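You operate a simulated robot arm through the tools that you are given. There is no shell and no other tool.

Carry out the task below with a simulated robot arm. There is one attempt and no reset: what you move stays moved.

TASK
Start up the press named on the white ticket.
Fine: turn Control to Panel first; then start its cake belt, the oil pump, the press and its feed, in that order, and nothing else.

The check looks at the end state, three seconds after you hand in, the way a careful person would. Anything else that was tipped, shoved, dropped, spilled or broken makes it a failure.

THE ROBOT
A 7-joint arm with a fingered hand, fixed in place. Base frame: the origin is on the floor under the middle of its stand, x ahead of it, y to its left, z up. Lengths are in m, angles in rad, forces in N, time in s.
It reaches about 1.333 m from its shoulder. Its first joint turns from -1.204 to 3.002 rad. Payload 5 kg.
The TCP is the grasp point between the finger pads, 0.032 m short of the fingertips. In the tool frame z runs along the fingers and y along their closing line. The gripper opens to 0.16 m; its body begins 0.089 m behind the TCP. The gripper is a hand of 3 fingers: y runs from the thumb to the fingers, the wrist lies at [0, 0, -0.252] in the tool frame.
Orientation is that of the tool frame in the base frame, as a unit quaternion [x, y, z, w]. With the fingers straight down and closing along the base's y, the tool's x points along the base's -x, its y along +y and its z along -z.

THE INTERFACE
- The arm moves only by the tool apply_moves. Its argument "rows" is a list of rows, each a list of 2 entries, a list of its own where there are three numbers: the shift along the tool's x, y, z in units of 20 mm (1.0 is 20 mm), then the turn, a rotation vector about the tool's x, y, z in units of 6 degrees (1.0 is 6 degrees). In form: [[[dx, dy, dz], [ax, ay, az]], ...]. A call has 1 to 20 rows; each row shifts and turns the commanded pose from where the row before left it, along the tool's axes as they then stand. A call with a number of a shift or a turn outside -1 to 1 is refused whole. Each row takes 0.2 s and may step no farther than 0.05 m and 0.15 rad from the row before; otherwise, the whole call is refused. Where a pose cannot be reached the arm comes as near as it can. A force on the tool above 40 N (or 10 N above the force at the start of the call, whichever is more), or a blocked arm, ends the call early, and 0.2 s more pass. In this call time passes only in rows, and 0.2 s behind the last. It gives the time, the measured TCP pose, the force on the tool (base axes), the opening and the grip force at its end, in the units of the frame above (readings bear some noise), with the torque about the TCP (base axes, N m) and any sound that the robot's microphone picked up.
- Cameras (640 x 400 px; columns grow to the right, rows downward): "scene" is fixed at [0.0514, -0.6469, 1.5884]; the picture's right is [0.41, -0.91, 0.00], its down [-0.21, -0.09, -0.97] and it looks along [0.89, 0.40, -0.23] (base axes); focal length 300 px, centre (320, 200). "wrist" rides on the gripper at [0.065, -0.004, -0.116] in the tool frame; the picture's right is [0.06, 1.00, 0.00], its down [-0.87, 0.05, -0.49] and it looks along [-0.49, 0.03, 0.87] (tool axes); focal length 261 px, centre (320, 200). There is no depth. A picture from a camera that has moved, and an enlarged one, comes with that camera's place and axes in the base frame and with its lens.
- camera(camera): a new picture of that camera. It takes no simulated time.
- slide_trunk(by): slides the trunk up (or, below 0, down) by that many m; the arm rides with it, the base frame stays. It gives what a move gives, with no picture.
- curl_fingers(finger1, finger2, thumb_bend): sets how far each is bent, from 0 (flat) to 1 (curled in); at 0.3 the hand is open as for a grip, at 0.7 the pads meet at the TCP. One left out holds its place. A second passes; each finger stops where it meets its share of the squeeze, and holds until it gets a number again. It is the only way to open and close the hand. It gives what a move gives, with no picture; readings hold the bend of each and the force on the fingers (four entries, about 0 where the hand has none), thumb and palm.
- zoom(camera, box): a new picture of the part [left, top, right, bottom] of that camera's present view, enlarged. It takes no simulated time.
- hand_in(): hands the job in; it is judged then, once.

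Places have to be worked out from the pictures, the camera data and where the tool is seen. Open the gripper and draw the arm clear of the work before you hand the job in, unless the task says otherwise.

The tools are called after ">>>" by a JSON object that holds its "api" and its "payload". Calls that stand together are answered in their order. apply_moves: Moves the arm, as the interface text tells. Its arguments: {"type":"object","properties":{"rows":{"type":"array","items":{"type":"array"}}},"required":["rows"]} The other tools are called the same way: slide_trunk (by) moves the trunk up or down; curl_fingers (finger1, finger2, thumb_bend) moves the fingers one by one; camera (camera) takes a picture; zoom (camera, box) takes an enlarged picture of a part of a camera's view; hand_in () hands the job in.

At the start:

```text
time: 0.0
eef_pos: [0.4443, -0.1836, 1.6207]
tcp_rot: [0.001, 1.0, -0.001, 0.0]
contact_force: [-0.4, -0.3, 0.2]
moment: [-0.01, 0.05, -0.03]
gripper_width: 0.1599
gripper_force: 0.0
shape: jaw
bend: [0.3, 0.3, 0.3]
finger forces: [0.0, 0.1, 0.1, 0.1, 0.0, 0.1]
trunk travel left (down, up): [-0.875, 0.065]
```

scene: 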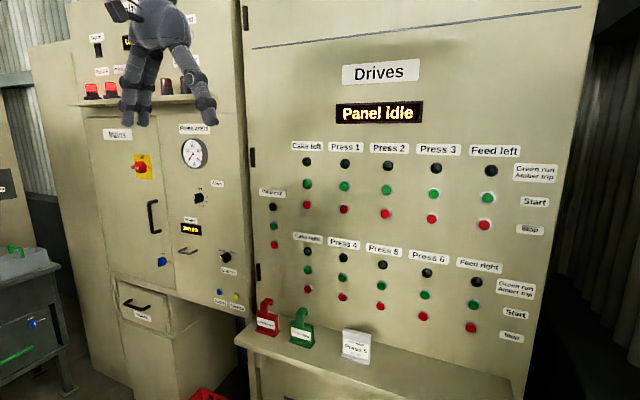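
wrist: 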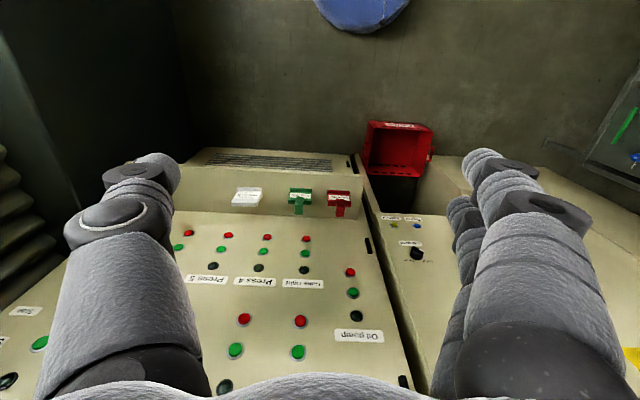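

I start by looking closely at the panel, ticket and control knob in enlarged pictures.

>>> {"api": "zoom", "payload": {"camera": "scene", "box": [230, 280, 430, 400]}}

>>> {"api": "zoom", "payload": {"camera": "scene", "box": [250, 130, 410, 230]}}

>>> {"api": "zoom", "payload": {"camera": "scene", "box": [400, 130, 560, 230]}}

>>> {"api": "zoom", "payload": {"camera": "scene", "box": [250, 220, 410, 320]}}

>>> {"api": "zoom", "payload": {"camera": "scene", "box": [390, 240, 550, 340]}}

>>> {"api": "zoom", "payload": {"camera": "scene", "box": [90, 110, 250, 210]}}

>>> {"api": "zoom", "payload": {"camera": "scene", "box": [140, 210, 268, 310]}}

>>> {"api": "zoom", "payload": {"camera": "scene", "box": [60, 0, 260, 130]}}

```text
3.20 times, centred on (330, 340) of scene
camera zoom: at [0.0514, -0.6469, 1.5884], right [0.41, -0.91, 0.0], down [-0.21, -0.09, -0.97], along [0.89, 0.4, -0.23], focal length 961 px, centre (288, -248)
```

zoom: 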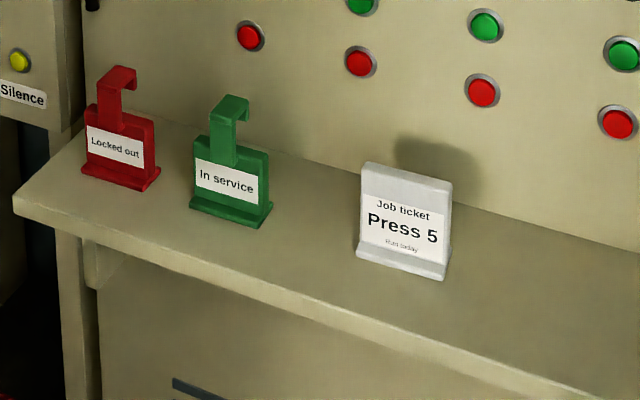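

```text
4.00 times, centred on (330, 180) of scene
camera zoom: at [0.0514, -0.6469, 1.5884], right [0.41, -0.91, 0.0], down [-0.21, -0.09, -0.97], along [0.89, 0.4, -0.23], focal length 1202 px, centre (280, 280)
```

zoom: 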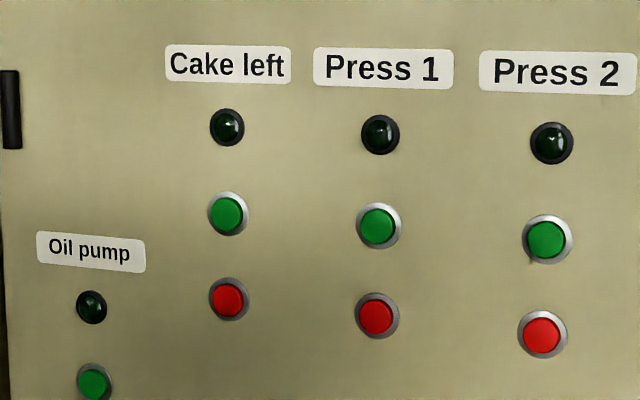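

```text
4.00 times, centred on (480, 180) of scene
camera zoom: at [0.0514, -0.6469, 1.5884], right [0.41, -0.91, 0.0], down [-0.21, -0.09, -0.97], along [0.89, 0.4, -0.23], focal length 1202 px, centre (-320, 280)
```

zoom: 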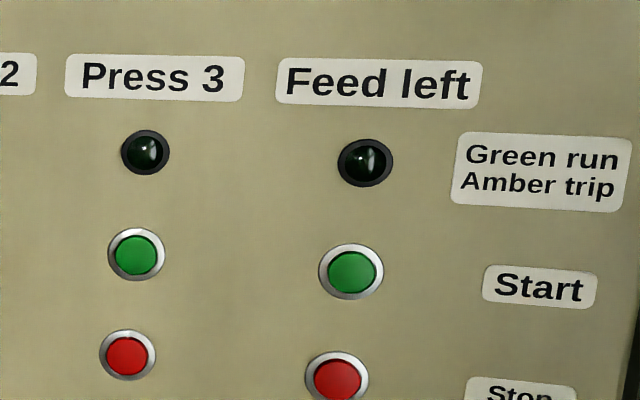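

```text
4.00 times, centred on (330, 270) of scene
camera zoom: at [0.0514, -0.6469, 1.5884], right [0.41, -0.91, 0.0], down [-0.21, -0.09, -0.97], along [0.89, 0.4, -0.23], focal length 1202 px, centre (280, -80)
```

zoom: 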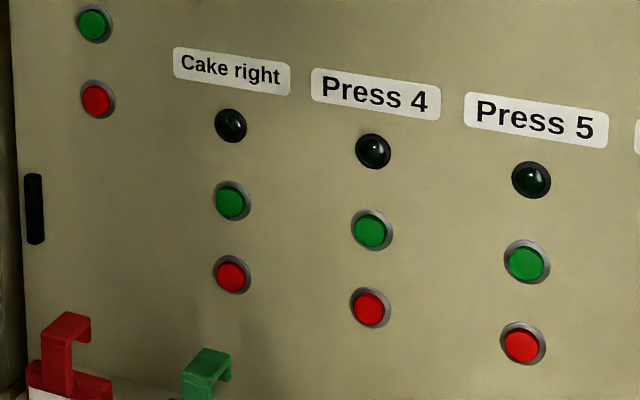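

```text
4.00 times, centred on (470, 290) of scene
camera zoom: at [0.0514, -0.6469, 1.5884], right [0.41, -0.91, 0.0], down [-0.21, -0.09, -0.97], along [0.89, 0.4, -0.23], focal length 1202 px, centre (-280, -160)
```

zoom: 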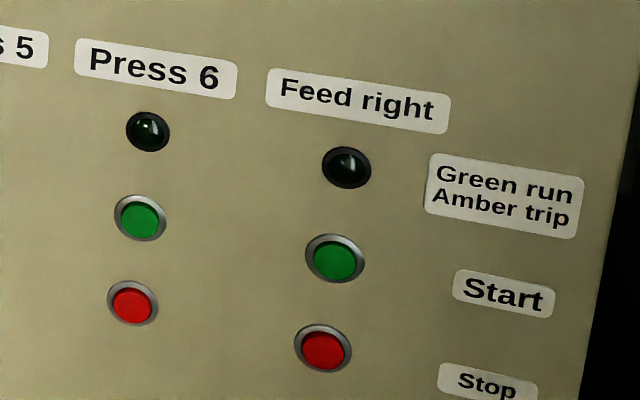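

```text
4.00 times, centred on (170, 160) of scene
camera zoom: at [0.0514, -0.6469, 1.5884], right [0.41, -0.91, 0.0], down [-0.21, -0.09, -0.97], along [0.89, 0.4, -0.23], focal length 1202 px, centre (920, 360)
```

zoom: 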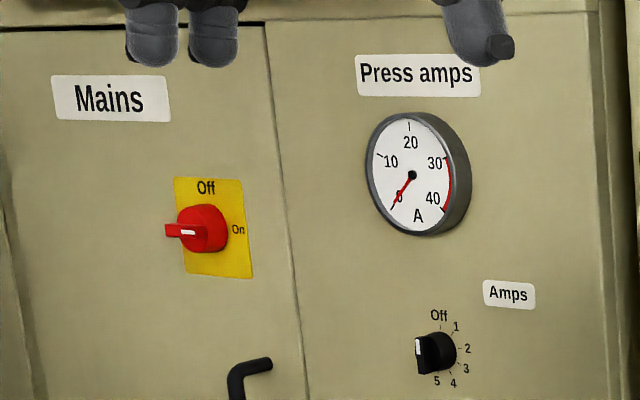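

```text
4.00 times, centred on (204, 260) of scene
camera zoom: at [0.0514, -0.6469, 1.5884], right [0.41, -0.91, 0.0], down [-0.21, -0.09, -0.97], along [0.89, 0.4, -0.23], focal length 1202 px, centre (784, -40)
```

zoom: 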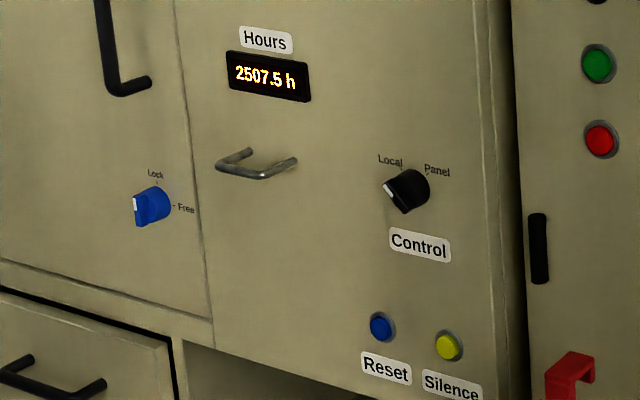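

```text
3.08 times, centred on (160, 65) of scene
camera zoom: at [0.0514, -0.6469, 1.5884], right [0.41, -0.91, 0.0], down [-0.21, -0.09, -0.97], along [0.89, 0.4, -0.23], focal length 924 px, centre (812, 615)
```

zoom: 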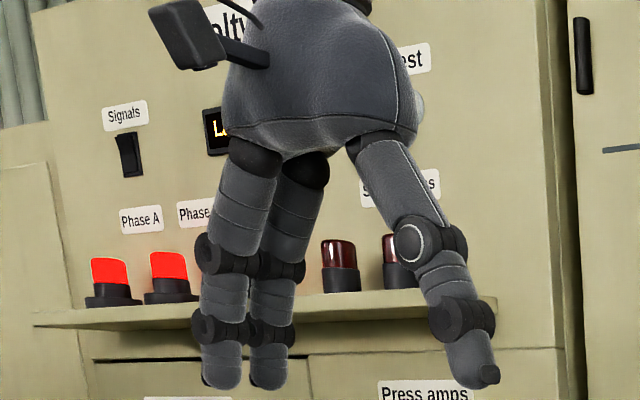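

The ticket reads "Press 5", so on the lower row I need Cake right, Press 5 and Feed right, plus the Oil pump. I put the panel face near x≈0.93, with Oil pump start at about (0.926,-0.07,1.25) and lower-row starts at z≈1.10 (Cake right y≈-0.20, Press 5 y≈-0.468, Feed right y≈-0.733); the Control knob is near (0.92,0.157,1.09). First I tilt the hand to point forward and 30° down, staying clear of the panel.

>>> {"api": "apply_moves", "payload": {"rows": [[[-0.8, 0, 0], [0, -1, 0]], [[-0.8, 0, 0], [0, -1, 0]], [[-0.8, 0, 0], [0, -1, 0]], [[-0.8, 0, 0], [0, -1, 0]], [[-0.8, 0, 0], [0, -1, 0]], [[-0.8, 0, 0], [0, -1, 0]], [[-0.8, 0, 0], [0, -1, 0]], [[-0.8, 0, 0], [0, -1, 0]], [[-0.8, 0, 0], [0, -1, 0]], [[-0.8, 0, 0], [0, -1, 0]]]}}

```text
time: 2.2
eef_pos: [0.58, -0.1834, 1.6911]
tcp_rot: [0.001, 0.866, 0.0, 0.501]
contact_force: [-0.6, -0.2, 0.0]
moment: [0.0, -0.01, 0.01]
gripper_width: 0.1595
gripper_force: 0.0
shape: jaw
bend: [0.3, 0.3, 0.3]
finger forces: [0.1, 0.0, 0.0, 0.1, 0.0, 0.0]
trunk travel left (down, up): [-0.875, 0.065]
```

The tilt went as commanded and the hand is now at (0.58,-0.18,1.69). I lower the trunk 0.45 m, which keeps the hand in front of the panel and above the shelf.

>>> {"api": "slide_trunk", "payload": {"by": -0.45}}

>>> {"api": "camera", "payload": {"camera": "wrist"}}

>>> {"api": "camera", "payload": {"camera": "scene"}}

```text
refused: -0.45 is not a number from -0.4 to 0.4
```

```text
taken
camera wrist: at [0.4472, -0.1868, 1.6908], right [-0.03, 1.0, -0.05], down [0.01, 0.05, 1.0], along [1.0, 0.03, -0.01], focal length 261 px, centre (320, 200)
```

wrist: 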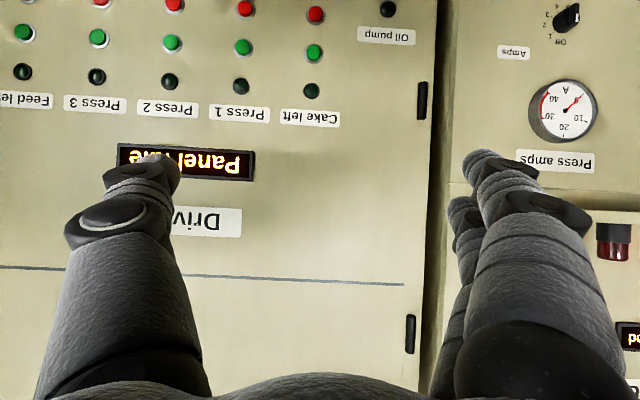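

```text
taken
```

scene: 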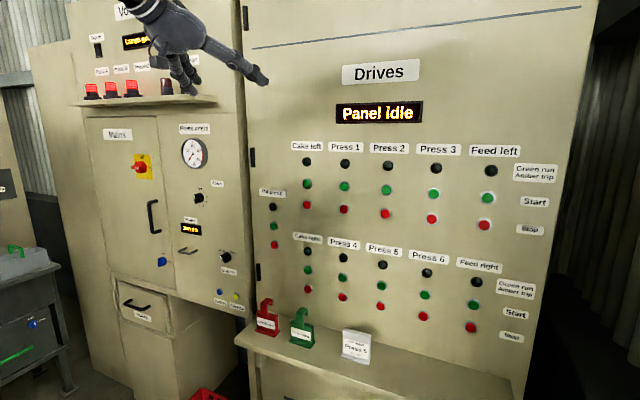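

The slide is limited to 0.4 m per call, and the path straight down is clear in both views. I lower it 0.4 m and look again.

>>> {"api": "slide_trunk", "payload": {"by": -0.4}}

>>> {"api": "camera", "payload": {"camera": "wrist"}}

>>> {"api": "camera", "payload": {"camera": "scene"}}

```text
time: 6.0
eef_pos: [0.5799, -0.1826, 1.2909]
tcp_rot: [0.001, 0.866, 0.0, 0.499]
contact_force: [-0.1, -0.1, -0.3]
moment: [-0.01, 0.0, 0.0]
gripper_width: 0.1599
gripper_force: 0.1
shape: jaw
bend: [0.3, 0.3, 0.3]
finger forces: [0.0, 0.0, 0.0, 0.0, 0.0, 0.0]
trunk travel left (down, up): [-0.475, 0.465]
```

```text
taken
camera wrist: at [0.4472, -0.1865, 1.2909], right [-0.03, 1.0, -0.05], down [0.01, 0.05, 1.0], along [1.0, 0.03, -0.01], focal length 261 px, centre (320, 200)
```

wrist: 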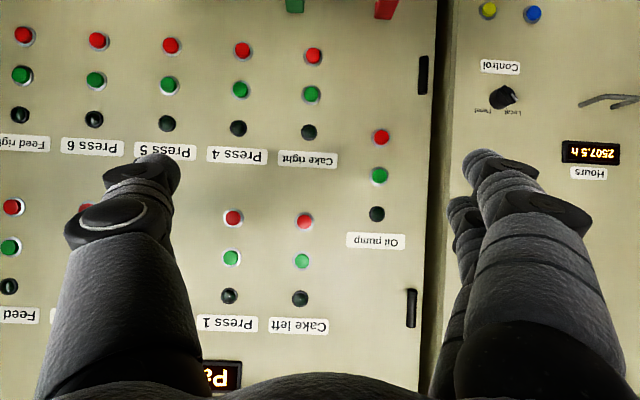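

```text
taken
```

scene: 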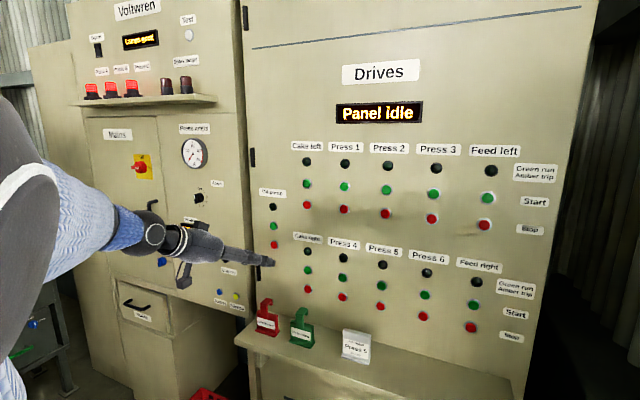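

The wrist camera now looks level at the panel, upside down. I zoom in on the Control knob to see its pointer and shape.

>>> {"api": "zoom", "payload": {"camera": "wrist", "box": [440, 50, 560, 140]}}

>>> {"api": "zoom", "payload": {"camera": "scene", "box": [196, 232, 256, 282]}}

>>> {"api": "zoom", "payload": {"camera": "scene", "box": [70, 0, 220, 100]}}

```text
4.44 times, centred on (500, 95) of wrist
camera zoom: at [0.4472, -0.1865, 1.2909], right [-0.03, 1.0, -0.05], down [0.01, 0.05, 1.0], along [1.0, 0.03, -0.01], focal length 1158 px, centre (-480, 667)
```

zoom: 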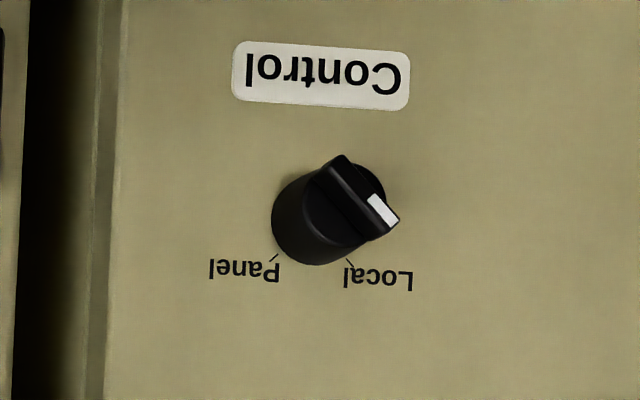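

```text
8.00 times, centred on (226, 257) of scene
camera zoom: at [0.0514, -0.6469, 1.5884], right [0.41, -0.91, 0.0], down [-0.21, -0.09, -0.97], along [0.89, 0.4, -0.23], focal length 2403 px, centre (1072, -256)
```

zoom: 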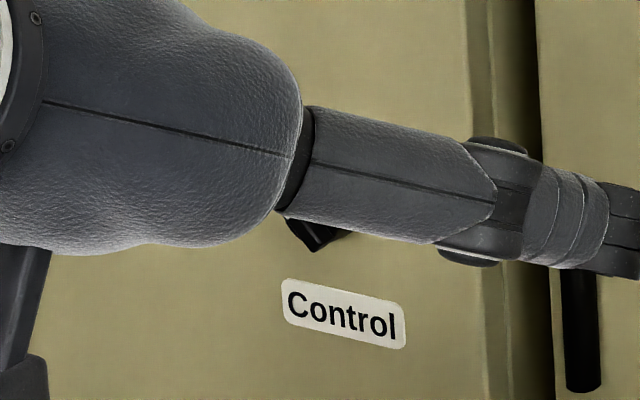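

```text
4.00 times, centred on (145, 50) of scene
camera zoom: at [0.0514, -0.6469, 1.5884], right [0.41, -0.91, 0.0], down [-0.21, -0.09, -0.97], along [0.89, 0.4, -0.23], focal length 1202 px, centre (1020, 800)
```

zoom: 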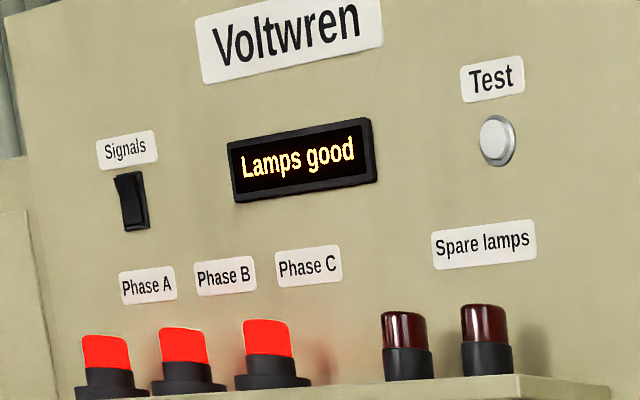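

The knob's bar points at Local (upper left for a viewer) and Panel is about 90° clockwise, at about (0.92,0.157,1.08). I level the hand and move sideways and down toward the knob, staying well off the face (x≈0.58).

>>> {"api": "apply_moves", "payload": {"rows": [[[0, 0, 0], [0, -1, 0]], [[0, 0, 0], [0, -1, 0]], [[0, 0, 0], [0, -1, 0]], [[0, 0, 0], [0, -1, 0]], [[0, 0, 0], [0, -1, 0]], [[0.6, 1, 0], [0, 0, 0]], [[0.6, 1, 0], [0, 0, 0]], [[0.6, 1, 0], [0, 0, 0]], [[0.6, 1, 0], [0, 0, 0]], [[0.6, 1, 0], [0, 0, 0]], [[0.6, 1, 0], [0, 0, 0]], [[0.6, 1, 0], [0, 0, 0]], [[0.6, 1, 0], [0, 0, 0]], [[0.6, 1, 0], [0, 0, 0]], [[0.6, 1, 0], [0, 0, 0]], [[0.6, 1, 0], [0, 0, 0]], [[0.6, 1, 0], [0, 0, 0]], [[0.6, 1, 0], [0, 0, 0]], [[0.6, 1, 0], [0, 0, 0]], [[0.6, 1, 0], [0, 0, 0]]]}}

>>> {"api": "camera", "payload": {"camera": "wrist"}}

>>> {"api": "camera", "payload": {"camera": "scene"}}

```text
time: 10.2
eef_pos: [0.6977, -0.1358, 1.2944]
tcp_rot: [-0.003, 0.708, 0.003, 0.706]
contact_force: [0.1, -0.4, -0.2]
moment: [0.03, 0.0, -0.03]
gripper_width: 0.16
gripper_force: 0.0
shape: jaw
bend: [0.3, 0.3, 0.3]
finger forces: [0.0, 0.0, 0.0, 0.0, 0.0, 0.0]
out of reach, approached as far as the arm can: row 2, 3, 4, 5, 6, 7, 8, 9, 10, 11, 12, 13, 14, 15, 16, 17, 18, 19, 20
trunk travel left (down, up): [-0.475, 0.465]
```

```text
taken
camera wrist: at [0.582, -0.139, 1.2291], right [-0.01, 1.0, -0.06], down [-0.49, 0.05, 0.87], along [0.87, 0.04, 0.49], focal length 261 px, centre (320, 200)
```

wrist: 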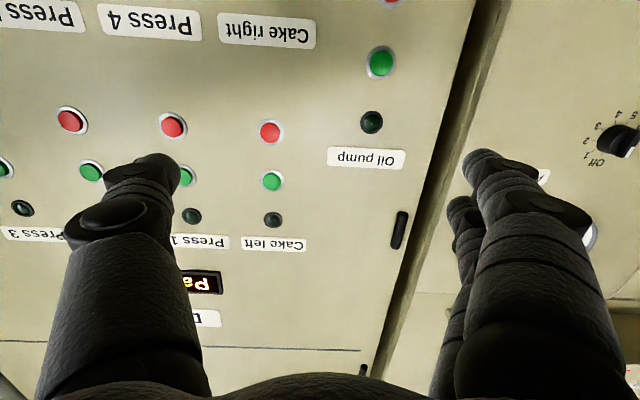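

```text
taken
```

scene: 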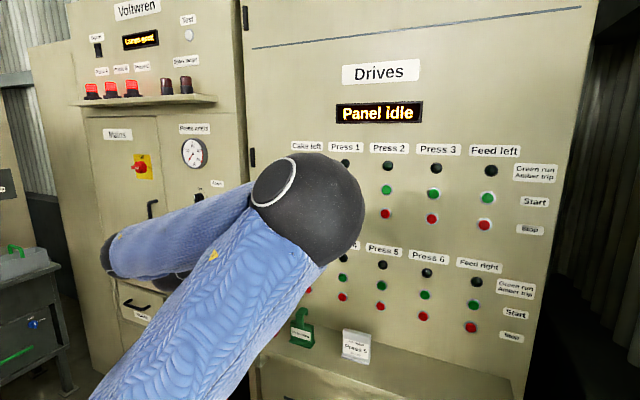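

The level pose at x=0.58 was too close to the body, so the arm stopped at (0.698,-0.136,1.294) with the elbow out to the right. I make a small forward move to see how the commanded pose carries on.

>>> {"api": "apply_moves", "payload": {"rows": [[[0, 0, 0.5], [0, 0, 0]], [[0, 0, 0.5], [0, 0, 0]]]}}

>>> {"api": "camera", "payload": {"camera": "scene"}}

```text
time: 10.8
eef_pos: [0.7157, -0.133, 1.2952]
tcp_rot: [0.001, 0.707, 0.0, 0.708]
contact_force: [-0.2, 0.2, 0.0]
moment: [0.01, 0.02, -0.01]
gripper_width: 0.1597
gripper_force: 0.1
shape: jaw
bend: [0.3, 0.3, 0.3]
finger forces: [0.1, 0.0, 0.0, 0.0, 0.1, 0.1]
trunk travel left (down, up): [-0.475, 0.465]
```

```text
taken
```

scene: 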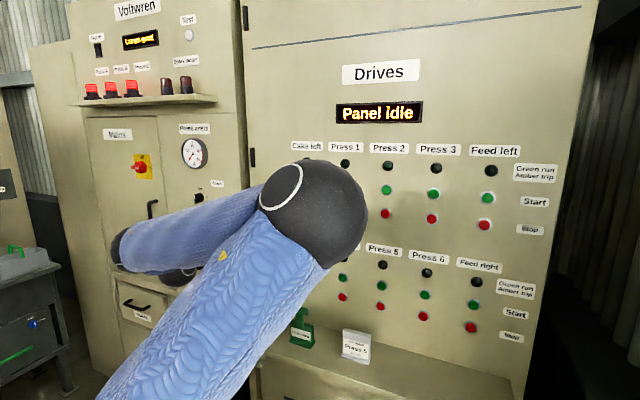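

A new call starts from the measured pose. I go forward to x≈0.78, where the level pose is reachable, then left and down toward the knob.

>>> {"api": "apply_moves", "payload": {"rows": [[[0, 0, 0.8], [0, 0, 0]], [[0, 0, 0.8], [0, 0, 0]], [[0, 0, 0.8], [0, 0, 0]], [[0, 0, 0.8], [0, 0, 0]], [[0.7, 1, 0], [0, 0, 0]], [[0.7, 1, 0], [0, 0, 0]], [[0.7, 1, 0], [0, 0, 0]], [[0.7, 1, 0], [0, 0, 0]], [[0.7, 1, 0], [0, 0, 0]], [[0.7, 1, 0], [0, 0, 0]], [[0.7, 1, 0], [0, 0, 0]]]}}

>>> {"api": "camera", "payload": {"camera": "wrist"}}

>>> {"api": "camera", "payload": {"camera": "scene"}}

```text
time: 13.2
eef_pos: [0.8343, -0.0879, 1.2192]
tcp_rot: [-0.003, 0.708, 0.004, 0.707]
contact_force: [0.3, -0.3, 0.3]
moment: [0.06, -0.01, 0.01]
gripper_width: 0.1601
gripper_force: 0.0
shape: jaw
bend: [0.3, 0.3, 0.3]
finger forces: [0.0, 0.0, 0.0, 0.0, 0.0, 0.0]
out of reach, approached as far as the arm can: row 6, 7, 8, 9, 10, 11
trunk travel left (down, up): [-0.475, 0.465]
```

```text
taken
camera wrist: at [0.7188, -0.0939, 1.1542], right [-0.01, 1.0, -0.06], down [-0.49, 0.05, 0.87], along [0.87, 0.04, 0.49], focal length 261 px, centre (320, 200)
```

wrist: 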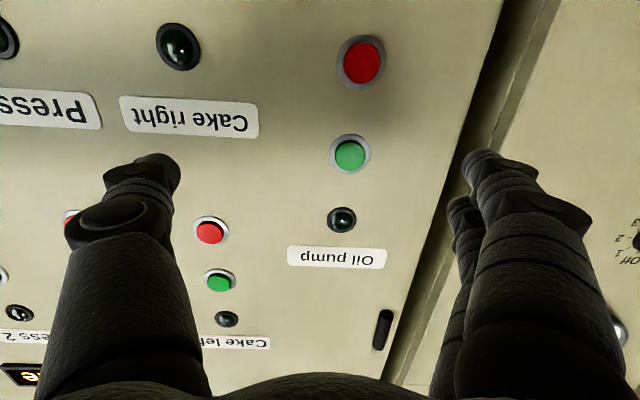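

```text
taken
```

scene: 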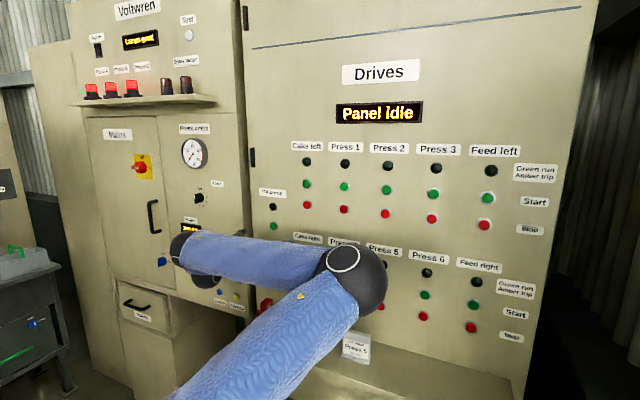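

The arm drifted forward to x=0.834 while it hunted for reach, and the elbow is swung far right, so this elbow posture doesn't suit the knob. I back off and restore the 30° downward tilt, which lets the elbow rise.

>>> {"api": "apply_moves", "payload": {"rows": [[[0, 0, -1], [0, 0, 0]], [[0, 0, -1], [0, 1, 0]], [[0, 0, -1], [0, 1, 0]], [[0, 0, -1], [0, 1, 0]], [[0, 0, -1], [0, 1, 0]], [[0, 0, 0], [0, 1, 0]]]}}

>>> {"api": "camera", "payload": {"camera": "scene"}}

```text
time: 14.6
eef_pos: [0.7418, -0.0996, 1.2361]
tcp_rot: [0.0, 0.867, 0.001, 0.499]
contact_force: [0.1, 0.2, -0.2]
moment: [-0.03, -0.01, -0.03]
gripper_width: 0.1598
gripper_force: 0.1
shape: jaw
bend: [0.3, 0.3, 0.3]
finger forces: [0.0, 0.0, 0.0, 0.1, 0.1, 0.1]
out of reach, approached as far as the arm can: row 1
trunk travel left (down, up): [-0.475, 0.465]
```

```text
taken
```

scene: 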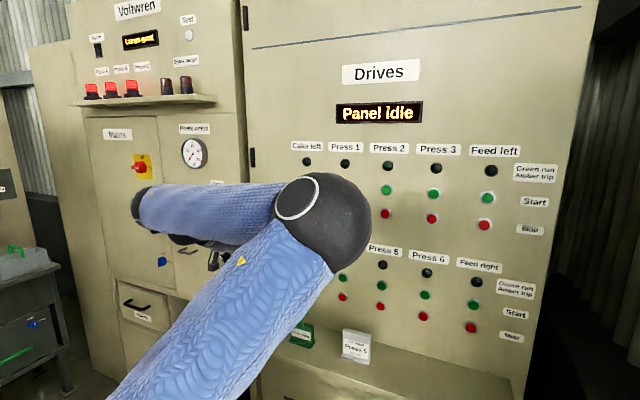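

With the tilt back, the pose (0.742,-0.10,1.236) is within reach. I move left in this posture to check whether the arm follows.

>>> {"api": "apply_moves", "payload": {"rows": [[[0, 1, 0], [0, 0, 0]], [[0, 1, 0], [0, 0, 0]], [[0, 1, 0], [0, 0, 0]], [[0, 1, 0], [0, 0, 0]], [[0, 1, 0], [0, 0, 0]], [[0, 1, 0], [0, 0, 0]]]}}

>>> {"api": "camera", "payload": {"camera": "scene"}}

```text
time: 16.0
eef_pos: [0.7422, -0.0898, 1.2347]
tcp_rot: [0.0, 0.866, 0.0, 0.501]
contact_force: [-0.4, 0.7, -0.2]
moment: [0.0, 0.0, 0.0]
gripper_width: 0.1599
gripper_force: 0.2
shape: jaw
bend: [0.3, 0.3, 0.3]
finger forces: [0.0, 0.1, 0.0, 0.1, 0.0, 0.0]
out of reach, approached as far as the arm can: row 1, 2, 3, 4, 5, 6
trunk travel left (down, up): [-0.475, 0.465]
```

```text
taken
```

scene: 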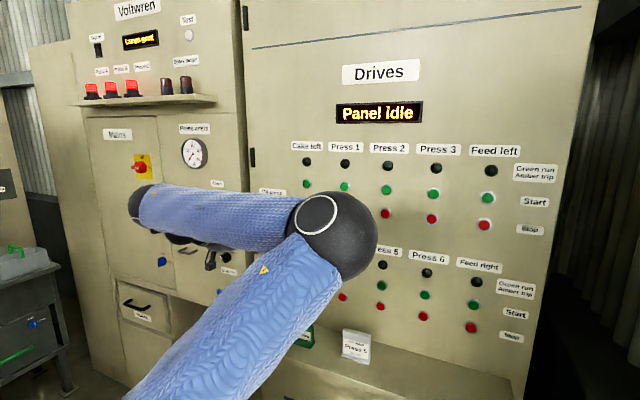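

The arm still refuses to go left, so a joint limit is in play with the elbow out at the right. I test yawing the hand left about the vertical while the wrist stays roughly in place, to find out which limit it is.

>>> {"api": "apply_moves", "payload": {"rows": [[[0, 1, 0], [-0.866, 0, -0.5]], [[0, 1, 0], [-0.866, 0, -0.5]], [[0, 1, 0], [-0.866, 0, -0.5]], [[0, 1, 0], [-0.866, 0, -0.5]]]}}

>>> {"api": "camera", "payload": {"camera": "scene"}}

```text
time: 17.0
eef_pos: [0.73, -0.0127, 1.2361]
tcp_rot: [-0.18, 0.847, 0.103, 0.49]
contact_force: [-0.4, 0.0, -0.5]
moment: [0.0, 0.01, -0.03]
gripper_width: 0.1598
gripper_force: 0.0
shape: jaw
bend: [0.3, 0.3, 0.3]
finger forces: [0.0, 0.1, 0.0, 0.0, 0.0, 0.0]
trunk travel left (down, up): [-0.475, 0.465]
```

```text
taken
```

scene: 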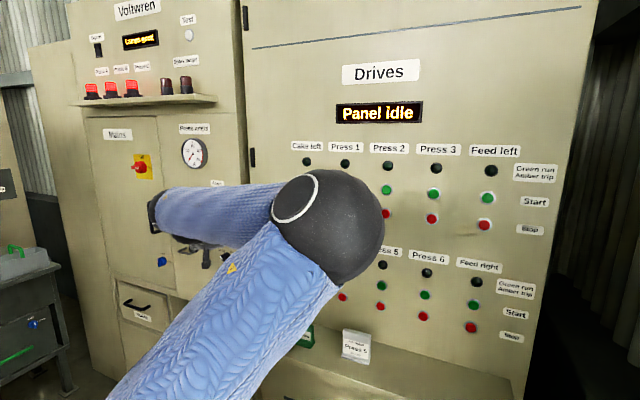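

The yawed pose is reachable, so the limit is the wrist bend between forearm and hand, and a left yaw relieves it. I keep this yaw and move toward the knob area, still stopping about 0.1 m off the face.

>>> {"api": "apply_moves", "payload": {"rows": [[[0.233, 0.615, 0.846], [0, 0, 0]], [[0.233, 0.615, 0.846], [0, 0, 0]], [[0.233, 0.615, 0.846], [0, 0, 0]], [[0.233, 0.615, 0.846], [0, 0, 0]], [[0.233, 0.615, 0.846], [0, 0, 0]], [[0.233, 0.615, 0.846], [0, 0, 0]], [[0.233, 0.615, 0.846], [0, 0, 0]], [[0.233, 0.615, 0.846], [0, 0, 0]]]}}

>>> {"api": "camera", "payload": {"camera": "scene"}}

>>> {"api": "camera", "payload": {"camera": "wrist"}}

```text
time: 18.8
eef_pos: [0.7666, 0.0376, 1.1706]
tcp_rot: [-0.18, 0.847, 0.104, 0.489]
contact_force: [0.1, -0.1, 0.2]
moment: [0.0, 0.0, -0.01]
gripper_width: 0.1602
gripper_force: 0.1
shape: jaw
bend: [0.3, 0.3, 0.3]
finger forces: [0.1, 0.0, 0.1, 0.0, 0.0, 0.0]
out of reach, approached as far as the arm can: row 4, 5, 6, 7, 8
trunk travel left (down, up): [-0.475, 0.465]
```

```text
taken
```

scene: 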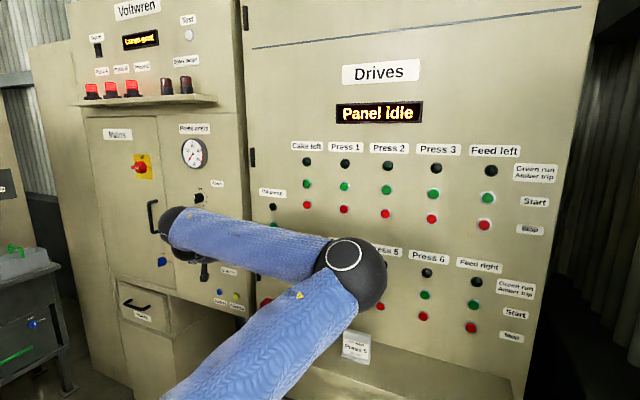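

```text
taken
camera wrist: at [0.6467, -0.0197, 1.1708], right [-0.43, 0.9, -0.05], down [-0.01, 0.05, 1.0], along [0.9, 0.43, -0.01], focal length 261 px, centre (320, 200)
```

wrist: 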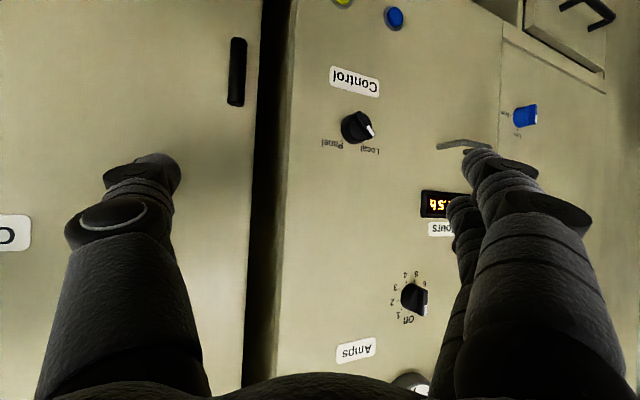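

It stalls again at (0.767,0.038,1.171). I test whether a hand roll frees it: roll +18° about the tool axis, then try a small step left and down.

>>> {"api": "apply_moves", "payload": {"rows": [[[0, 0, 0], [0, 0, 1]], [[0, 0, 0], [0, 0, 1]], [[0, 0, 0], [0, 0, 1]], [[0.3, 1, 0.3], [0, 0, 0]], [[0.3, 1, 0.3], [0, 0, 0]]]}}

```text
time: 20.0
eef_pos: [0.7673, 0.0376, 1.1704]
tcp_rot: [-0.045, 0.864, 0.179, 0.468]
contact_force: [0.6, -0.2, 0.7]
moment: [-0.03, 0.02, -0.01]
gripper_width: 0.1602
gripper_force: 0.0
shape: jaw
bend: [0.3, 0.3, 0.3]
finger forces: [0.1, 0.0, 0.0, 0.0, 0.0, 0.0]
out of reach, approached as far as the arm can: row 4, 5
trunk travel left (down, up): [-0.475, 0.465]
```

Roll made no difference, and all three stall poses show the elbow folded to the same sharp angle. So the limit is elbow flexion: the wrist is too close to the shoulder, which I place near z≈0.9. Lowering the trunk while holding hand height lengthens that distance, so I undo the roll, raise the hand 0.2 m, then lower the trunk 0.2 m.

>>> {"api": "apply_moves", "payload": {"rows": [[[0, 0, 0], [0, 0, -1]], [[0, 0, 0], [0, 0, -1]], [[0, 0, 0], [0, 0, -1]], [[-0.866, 0, -0.5], [0, 0, 0]], [[-0.866, 0, -0.5], [0, 0, 0]], [[-0.866, 0, -0.5], [0, 0, 0]], [[-0.866, 0, -0.5], [0, 0, 0]], [[-0.866, 0, -0.5], [0, 0, 0]], [[-0.866, 0, -0.5], [0, 0, 0]], [[-0.866, 0, -0.5], [0, 0, 0]], [[-0.866, 0, -0.5], [0, 0, 0]], [[-0.866, 0, -0.5], [0, 0, 0]], [[-0.866, 0, -0.5], [0, 0, 0]]]}}

>>> {"api": "slide_trunk", "payload": {"by": -0.2}}

>>> {"api": "camera", "payload": {"camera": "scene"}}

```text
time: 22.8
eef_pos: [0.7687, 0.0127, 1.3755]
tcp_rot: [-0.179, 0.847, 0.104, 0.49]
contact_force: [0.3, 1.2, -0.1]
moment: [-0.02, 0.0, -0.03]
gripper_width: 0.16
gripper_force: 0.1
shape: jaw
bend: [0.3, 0.3, 0.3]
finger forces: [0.0, 0.0, 0.1, 0.1, 0.1, 0.0]
out of reach, approached as far as the arm can: row 6, 9, 11, 13
trunk travel left (down, up): [-0.475, 0.465]
```

```text
time: 25.0
eef_pos: [0.7719, 0.0129, 1.1747]
tcp_rot: [-0.18, 0.847, 0.105, 0.49]
contact_force: [-0.1, 0.0, -0.7]
moment: [0.0, 0.03, 0.01]
gripper_width: 0.1599
gripper_force: 0.1
shape: jaw
bend: [0.3, 0.3, 0.3]
finger forces: [0.1, 0.0, 0.0, 0.1, 0.0, 0.0]
trunk travel left (down, up): [-0.275, 0.665]
```

```text
taken
```

scene: 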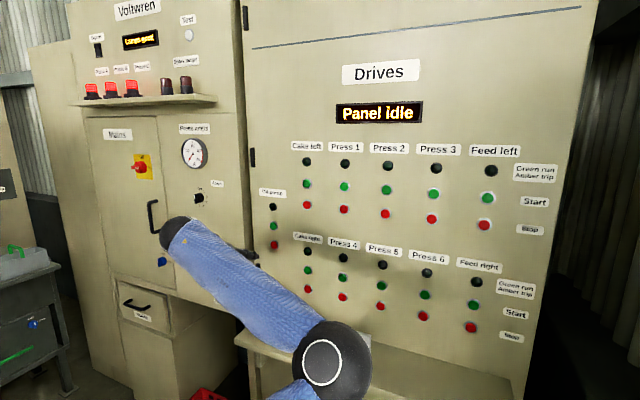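

The forearm has unfolded and the hand is at (0.772,0.013,1.175) with the trunk lower. I now rotate everything about the base's vertical axis by about 9°, a motion the first joint alone can make, to see whether the arm swings left freely.

>>> {"api": "apply_moves", "payload": {"rows": [[[-0.195, 0.921, 0.339], [-0.214, 0, -0.124]], [[-0.195, 0.921, 0.339], [-0.214, 0, -0.124]], [[-0.195, 0.921, 0.339], [-0.214, 0, -0.124]], [[-0.195, 0.921, 0.339], [-0.214, 0, -0.124]], [[-0.195, 0.921, 0.339], [-0.214, 0, -0.124]], [[-0.195, 0.921, 0.339], [-0.214, 0, -0.124]]]}}

>>> {"api": "camera", "payload": {"camera": "scene"}}

```text
time: 26.4
eef_pos: [0.7729, 0.0443, 1.1738]
tcp_rot: [-0.239, 0.832, 0.139, 0.481]
contact_force: [-0.9, -0.3, -0.2]
moment: [0.01, 0.02, 0.05]
gripper_width: 0.16
gripper_force: 0.1
shape: jaw
bend: [0.3, 0.3, 0.3]
finger forces: [0.0, 0.1, 0.0, 0.1, 0.0, 0.1]
out of reach, approached as far as the arm can: row 1, 2, 3, 4, 5, 6
trunk travel left (down, up): [-0.275, 0.665]
```

```text
taken
```

scene: 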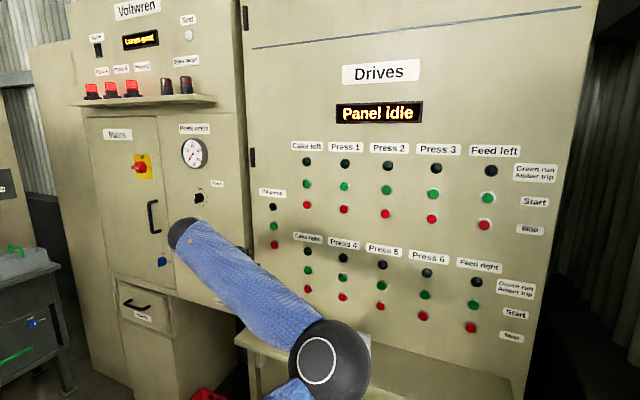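

The wrist still won't pass y≈-0.07, so the first joint seems unable to swing the elbow further left. I'll move to an elbow-up posture instead: yaw the hand back, retreat a little and raise it, then put the trunk at its lowest.

>>> {"api": "apply_moves", "payload": {"rows": [[[0, -1, -0.6], [0.866, 0, 0.5]], [[0, -1, -0.6], [0.866, 0, 0.5]], [[0, -1, -0.6], [0.866, 0, 0.5]], [[0, -1, -0.6], [0.866, 0, 0.5]], [[0, -1, -0.6], [0.866, 0, 0.5]], [[-0.866, 0, -0.5], [0, 0, 0]], [[-0.866, 0, -0.5], [0, 0, 0]], [[-0.866, 0, -0.5], [0, 0, 0]], [[-0.866, 0, -0.5], [0, 0, 0]], [[-0.866, 0, -0.5], [0, 0, 0]], [[-0.866, 0, -0.5], [0, 0, 0]], [[-0.866, 0, -0.5], [0, 0, 0]], [[-0.866, 0, -0.5], [0, 0, 0]], [[-0.866, 0, -0.5], [0, 0, 0]], [[-0.866, 0, -0.5], [0, 0, 0]], [[-0.866, 0, -0.5], [0, 0, 0]], [[-0.866, 0, -0.5], [0, 0, 0]], [[-0.866, 0, -0.5], [0, 0, 0]], [[-0.866, 0, -0.5], [0, 0, 0]]]}}

>>> {"api": "camera", "payload": {"camera": "scene"}}

```text
time: 30.4
eef_pos: [0.7216, -0.1922, 1.4178]
tcp_rot: [-0.022, 0.865, 0.015, 0.502]
contact_force: [-0.1, 0.1, -0.3]
moment: [-0.02, 0.04, -0.01]
gripper_width: 0.16
gripper_force: 0.0
shape: jaw
bend: [0.3, 0.3, 0.3]
finger forces: [0.0, 0.1, 0.0, 0.0, 0.0, 0.1]
out of reach, approached as far as the arm can: row 2, 3, 4, 5, 6, 7, 8, 9, 10, 11, 12, 13, 14, 15, 16, 17, 18, 19
trunk travel left (down, up): [-0.275, 0.665]
```

```text
taken
```

scene: 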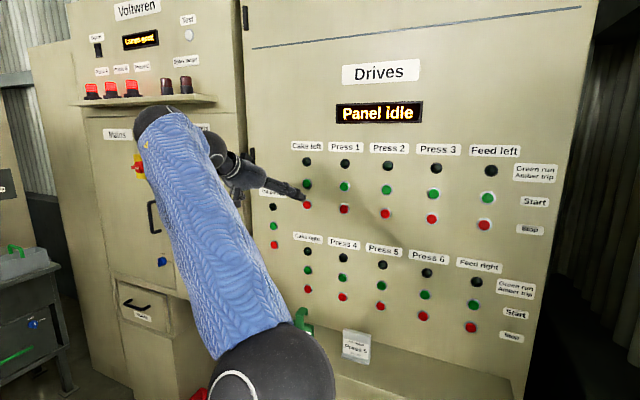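

The elbow keeps a nearly constant y≈-0.5 across all the stalled poses, which suggests a lateral shoulder axis with abduction at its limit. I look closely at the arm to work out its joint layout.

>>> {"api": "zoom", "payload": {"camera": "scene", "box": [100, 80, 350, 400]}}

>>> {"api": "camera", "payload": {"camera": "wrist"}}

```text
1.25 times, centred on (225, 240) of scene
camera zoom: at [0.0514, -0.6469, 1.5884], right [0.41, -0.91, 0.0], down [-0.21, -0.09, -0.97], along [0.89, 0.4, -0.23], focal length 376 px, centre (439, 150)
```

zoom: 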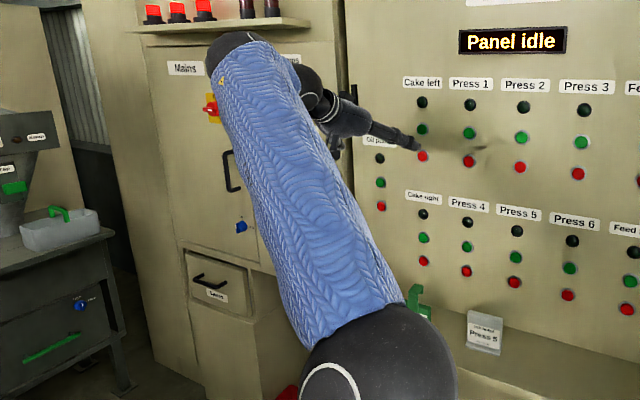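

```text
taken
camera wrist: at [0.5894, -0.2029, 1.4184], right [-0.08, 1.0, -0.05], down [0.0, 0.05, 1.0], along [1.0, 0.08, -0.01], focal length 261 px, centre (320, 200)
```

wrist: 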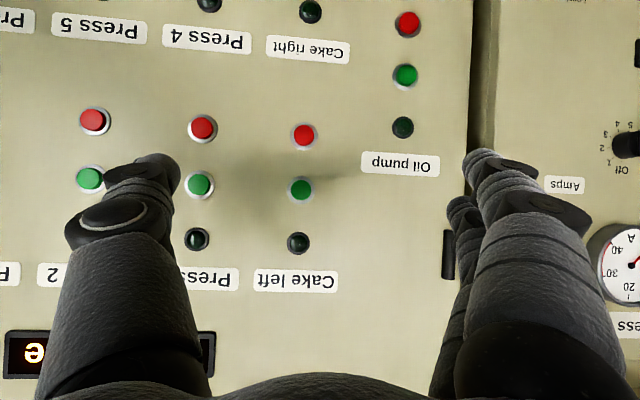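

I lower the trunk to its lowest. The hand will be at about z 1.14 and still clear of the shelf, since its x extent stays below about 0.77.

>>> {"api": "slide_trunk", "payload": {"by": -0.27}}

>>> {"api": "camera", "payload": {"camera": "scene"}}

```text
time: 33.1
eef_pos: [0.722, -0.1923, 1.1477]
tcp_rot: [-0.022, 0.864, 0.015, 0.502]
contact_force: [-0.1, -0.6, 0.1]
moment: [0.0, -0.03, 0.02]
gripper_width: 0.1601
gripper_force: 0.0
shape: jaw
bend: [0.3, 0.3, 0.3]
finger forces: [0.0, 0.0, 0.1, 0.1, 0.0, 0.1]
trunk travel left (down, up): [-0.005, 0.935]
```

```text
taken
```

scene: 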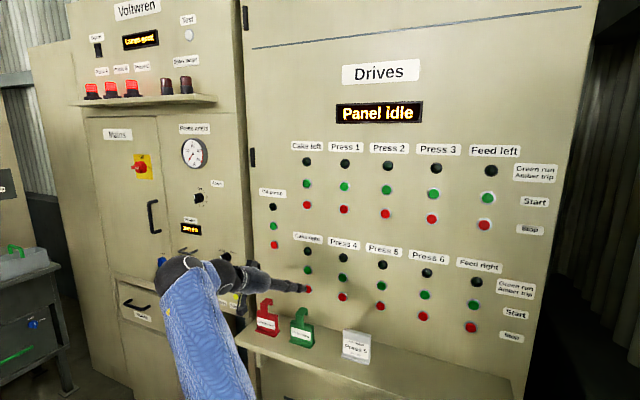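

The hand is now at (0.722,-0.192,1.148) with the forearm rising from below. I move it up and a bit forward to (≈0.78,-0.19,1.35), extending the arm so the elbow can realign.

>>> {"api": "apply_moves", "payload": {"rows": [[[-0.85, 0, -0.2], [0, 0, 0]], [[-0.85, 0, -0.2], [0, 0, 0]], [[-0.85, 0, -0.2], [0, 0, 0]], [[-0.85, 0, -0.2], [0, 0, 0]], [[-0.85, 0, -0.2], [0, 0, 0]], [[-0.85, 0, -0.2], [0, 0, 0]], [[-0.85, 0, -0.2], [0, 0, 0]], [[-0.85, 0, -0.2], [0, 0, 0]], [[-0.85, 0, -0.2], [0, 0, 0]], [[-0.85, 0, -0.2], [0, 0, 0]], [[-0.85, 0, -0.2], [0, 0, 0]], [[-0.85, 0, -0.2], [0, 0, 0]]]}}

>>> {"api": "camera", "payload": {"camera": "scene"}}

```text
time: 35.8
eef_pos: [0.7301, -0.2862, 1.2234]
tcp_rot: [-0.024, 0.864, 0.017, 0.503]
contact_force: [0.1, 0.2, 0.2]
moment: [-0.03, 0.02, 0.0]
gripper_width: 0.16
gripper_force: 0.0
shape: jaw
bend: [0.3, 0.3, 0.3]
finger forces: [0.1, 0.0, 0.1, 0.0, 0.0, 0.0]
out of reach, approached as far as the arm can: row 1, 2, 3, 4, 5, 6, 7, 8, 9, 10, 11, 12
trunk travel left (down, up): [-0.005, 0.935]
```

```text
taken
```

scene: 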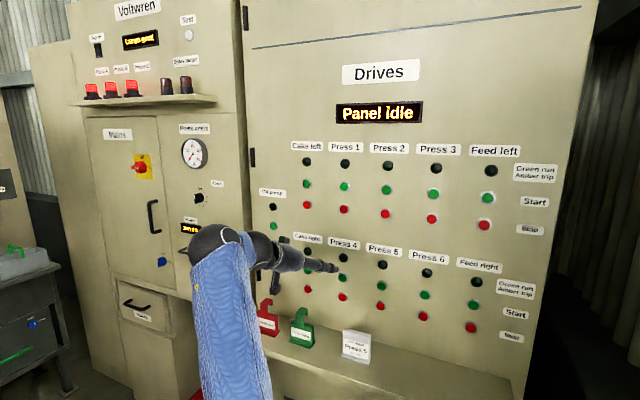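

Lifting pushes the hand right (now y=-0.286), which fits a model where the elbow cannot come left of y≈-0.5. I check the opposite direction by moving right 0.2 m and watching how the elbow behaves.

>>> {"api": "apply_moves", "payload": {"rows": [[[0, -1, 0], [0, 0, 0]], [[0, -1, 0], [0, 0, 0]], [[0, -1, 0], [0, 0, 0]], [[0, -1, 0], [0, 0, 0]], [[0, -1, 0], [0, 0, 0]], [[0, -1, 0], [0, 0, 0]], [[0, -1, 0], [0, 0, 0]], [[0, -1, 0], [0, 0, 0]], [[0, -1, 0], [0, 0, 0]], [[0, -1, 0], [0, 0, 0]]]}}

>>> {"api": "camera", "payload": {"camera": "scene"}}

```text
time: 38.0
eef_pos: [0.74, -0.4864, 1.2209]
tcp_rot: [-0.022, 0.864, 0.015, 0.502]
contact_force: [0.3, -0.4, -0.3]
moment: [0.0, 0.01, -0.04]
gripper_width: 0.1598
gripper_force: 0.0
shape: jaw
bend: [0.3, 0.3, 0.3]
finger forces: [0.0, 0.1, 0.0, 0.1, 0.0, 0.0]
trunk travel left (down, up): [-0.005, 0.935]
```

```text
taken
```

scene: 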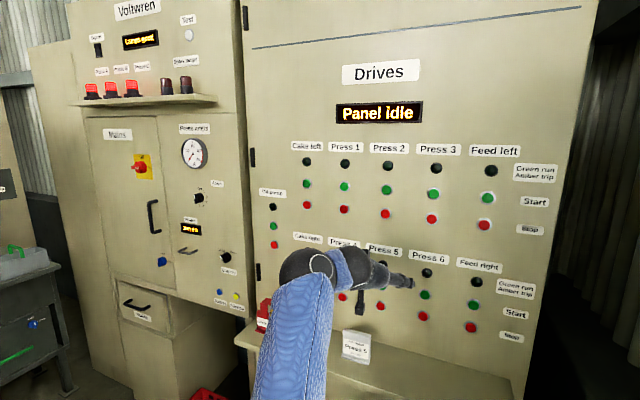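

The arm reaches the right side freely. I zoom in on the arm to understand its joints in this posture.

>>> {"api": "zoom", "payload": {"camera": "scene", "box": [220, 220, 430, 400]}}

```text
2.22 times, centred on (325, 310) of scene
camera zoom: at [0.0514, -0.6469, 1.5884], right [0.41, -0.91, 0.0], down [-0.21, -0.09, -0.97], along [0.89, 0.4, -0.23], focal length 668 px, centre (309, -44)
```

zoom: 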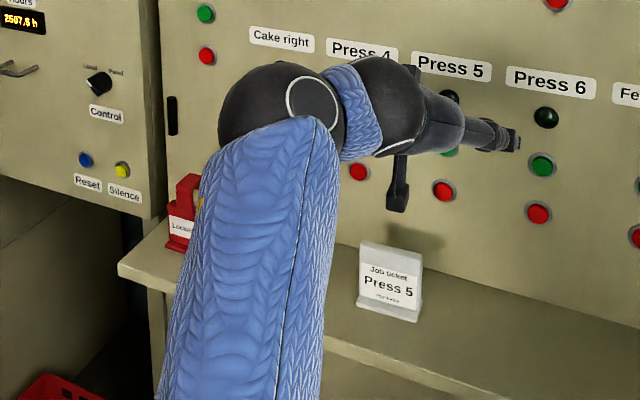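

The forearm ends in two spheres, so the wrist has an offset. I raise the trunk 0.35 m to bring the elbow into view and see its place in this unstuck posture.

>>> {"api": "slide_trunk", "payload": {"by": 0.35}}

>>> {"api": "camera", "payload": {"camera": "scene"}}

```text
time: 41.4
eef_pos: [0.7383, -0.4873, 1.5707]
tcp_rot: [-0.022, 0.864, 0.014, 0.502]
contact_force: [-0.2, 0.6, -0.5]
moment: [0.0, -0.03, 0.04]
gripper_width: 0.1595
gripper_force: 0.1
shape: jaw
bend: [0.3, 0.3, 0.3]
finger forces: [0.1, 0.0, 0.0, 0.1, 0.1, 0.1]
trunk travel left (down, up): [-0.355, 0.585]
```

```text
taken
```

scene: 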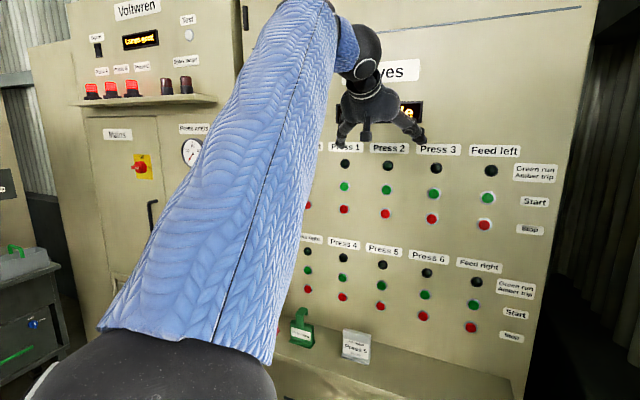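

The elbow still sits near y≈-0.49 even with the hand far right, so I check whether it ever shifts sideways. I move the hand another 0.24 m right at this height and look again.

>>> {"api": "apply_moves", "payload": {"rows": [[[0, -1, 0], [0, 0, 0]], [[0, -1, 0], [0, 0, 0]], [[0, -1, 0], [0, 0, 0]], [[0, -1, 0], [0, 0, 0]], [[0, -1, 0], [0, 0, 0]], [[0, -1, 0], [0, 0, 0]], [[0, -1, 0], [0, 0, 0]], [[0, -1, 0], [0, 0, 0]], [[0, -1, 0], [0, 0, 0]], [[0, -1, 0], [0, 0, 0]], [[0, -1, 0], [0, 0, 0]], [[0, -1, 0], [0, 0, 0]]]}}

>>> {"api": "camera", "payload": {"camera": "scene"}}

```text
time: 44.0
eef_pos: [0.7509, -0.728, 1.5709]
tcp_rot: [-0.023, 0.864, 0.015, 0.503]
contact_force: [0.8, -1.0, 0.7]
moment: [0.02, -0.02, 0.03]
gripper_width: 0.16
gripper_force: 0.0
shape: jaw
bend: [0.3, 0.3, 0.3]
finger forces: [0.0, 0.1, 0.0, 0.1, 0.0, 0.0]
trunk travel left (down, up): [-0.355, 0.585]
```

```text
taken
```

scene: 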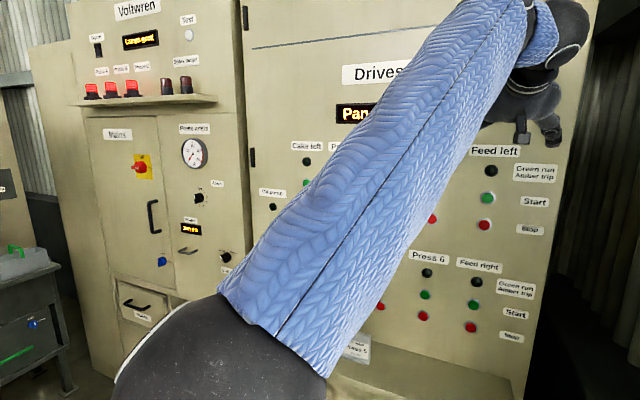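

The elbow hardly moves sideways, so I treat the elbow plane as fixed, and the wrist's leftmost reach is then near y≈-0.05. More hand yaw to the left gains reach, so I'll approach the knob with the hand yawed strongly left. First I set the trunk so the elbow can point straight forward at knob height.

>>> {"api": "slide_trunk", "payload": {"by": 0.14}}

>>> {"api": "apply_moves", "payload": {"rows": [[[0.866, 1, 0.5], [0, 0, 0]], [[0.866, 1, 0.5], [0, 0, 0]], [[0.866, 1, 0.5], [0, 0, 0]], [[0.866, 1, 0.5], [0, 0, 0]], [[0.866, 1, 0.5], [0, 0, 0]], [[0.866, 1, 0.5], [0, 0, 0]], [[0.866, 1, 0.5], [0, 0, 0]], [[0.866, 1, 0.5], [0, 0, 0]], [[0.866, 1, 0.5], [0, 0, 0]], [[0.866, 1, 0.5], [0, 0, 0]], [[0.866, 1, 0.5], [0, 0, 0]], [[0.866, 1, 0.5], [0, 0, 0]], [[0.866, 1, 0.5], [0, 0, 0]], [[0.866, 1, 0.5], [0, 0, 0]], [[0.866, 1, 0.5], [0, 0, 0]], [[0.866, 1, 0.5], [0, 0, 0]], [[0.866, 1, 0.5], [0, 0, 0]], [[0.866, 1, 0.5], [0, 0, 0]], [[0.866, 1, 0.5], [0, 0, 0]], [[0.866, 1, 0.5], [0, 0, 0]]]}}

>>> {"api": "camera", "payload": {"camera": "scene"}}

```text
time: 45.6
eef_pos: [0.7502, -0.7276, 1.7104]
tcp_rot: [-0.023, 0.865, 0.015, 0.502]
contact_force: [-0.6, 0.6, -1.1]
moment: [0.02, 0.0, 0.0]
gripper_width: 0.1598
gripper_force: 0.0
shape: jaw
bend: [0.3, 0.3, 0.3]
finger forces: [0.1, 0.1, 0.1, 0.1, 0.0, 0.0]
trunk travel left (down, up): [-0.495, 0.445]
```

```text
time: 49.8
eef_pos: [0.7314, -0.325, 1.3112]
tcp_rot: [-0.022, 0.864, 0.015, 0.502]
contact_force: [-0.5, 0.2, 0.2]
moment: [0.01, 0.03, 0.01]
gripper_width: 0.1597
gripper_force: 0.1
shape: jaw
bend: [0.3, 0.3, 0.3]
finger forces: [0.0, 0.0, 0.0, 0.0, 0.1, 0.0]
trunk travel left (down, up): [-0.495, 0.445]
```

```text
taken
```

scene: 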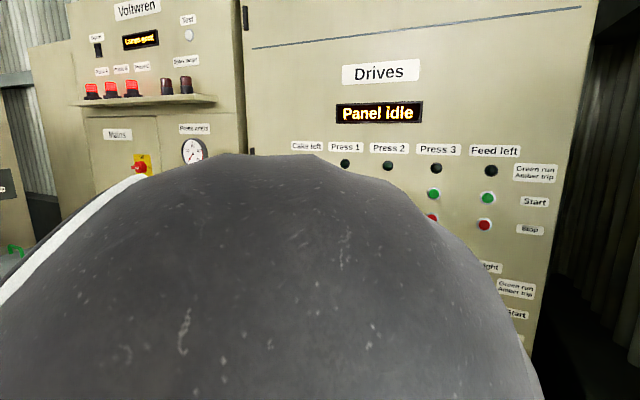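

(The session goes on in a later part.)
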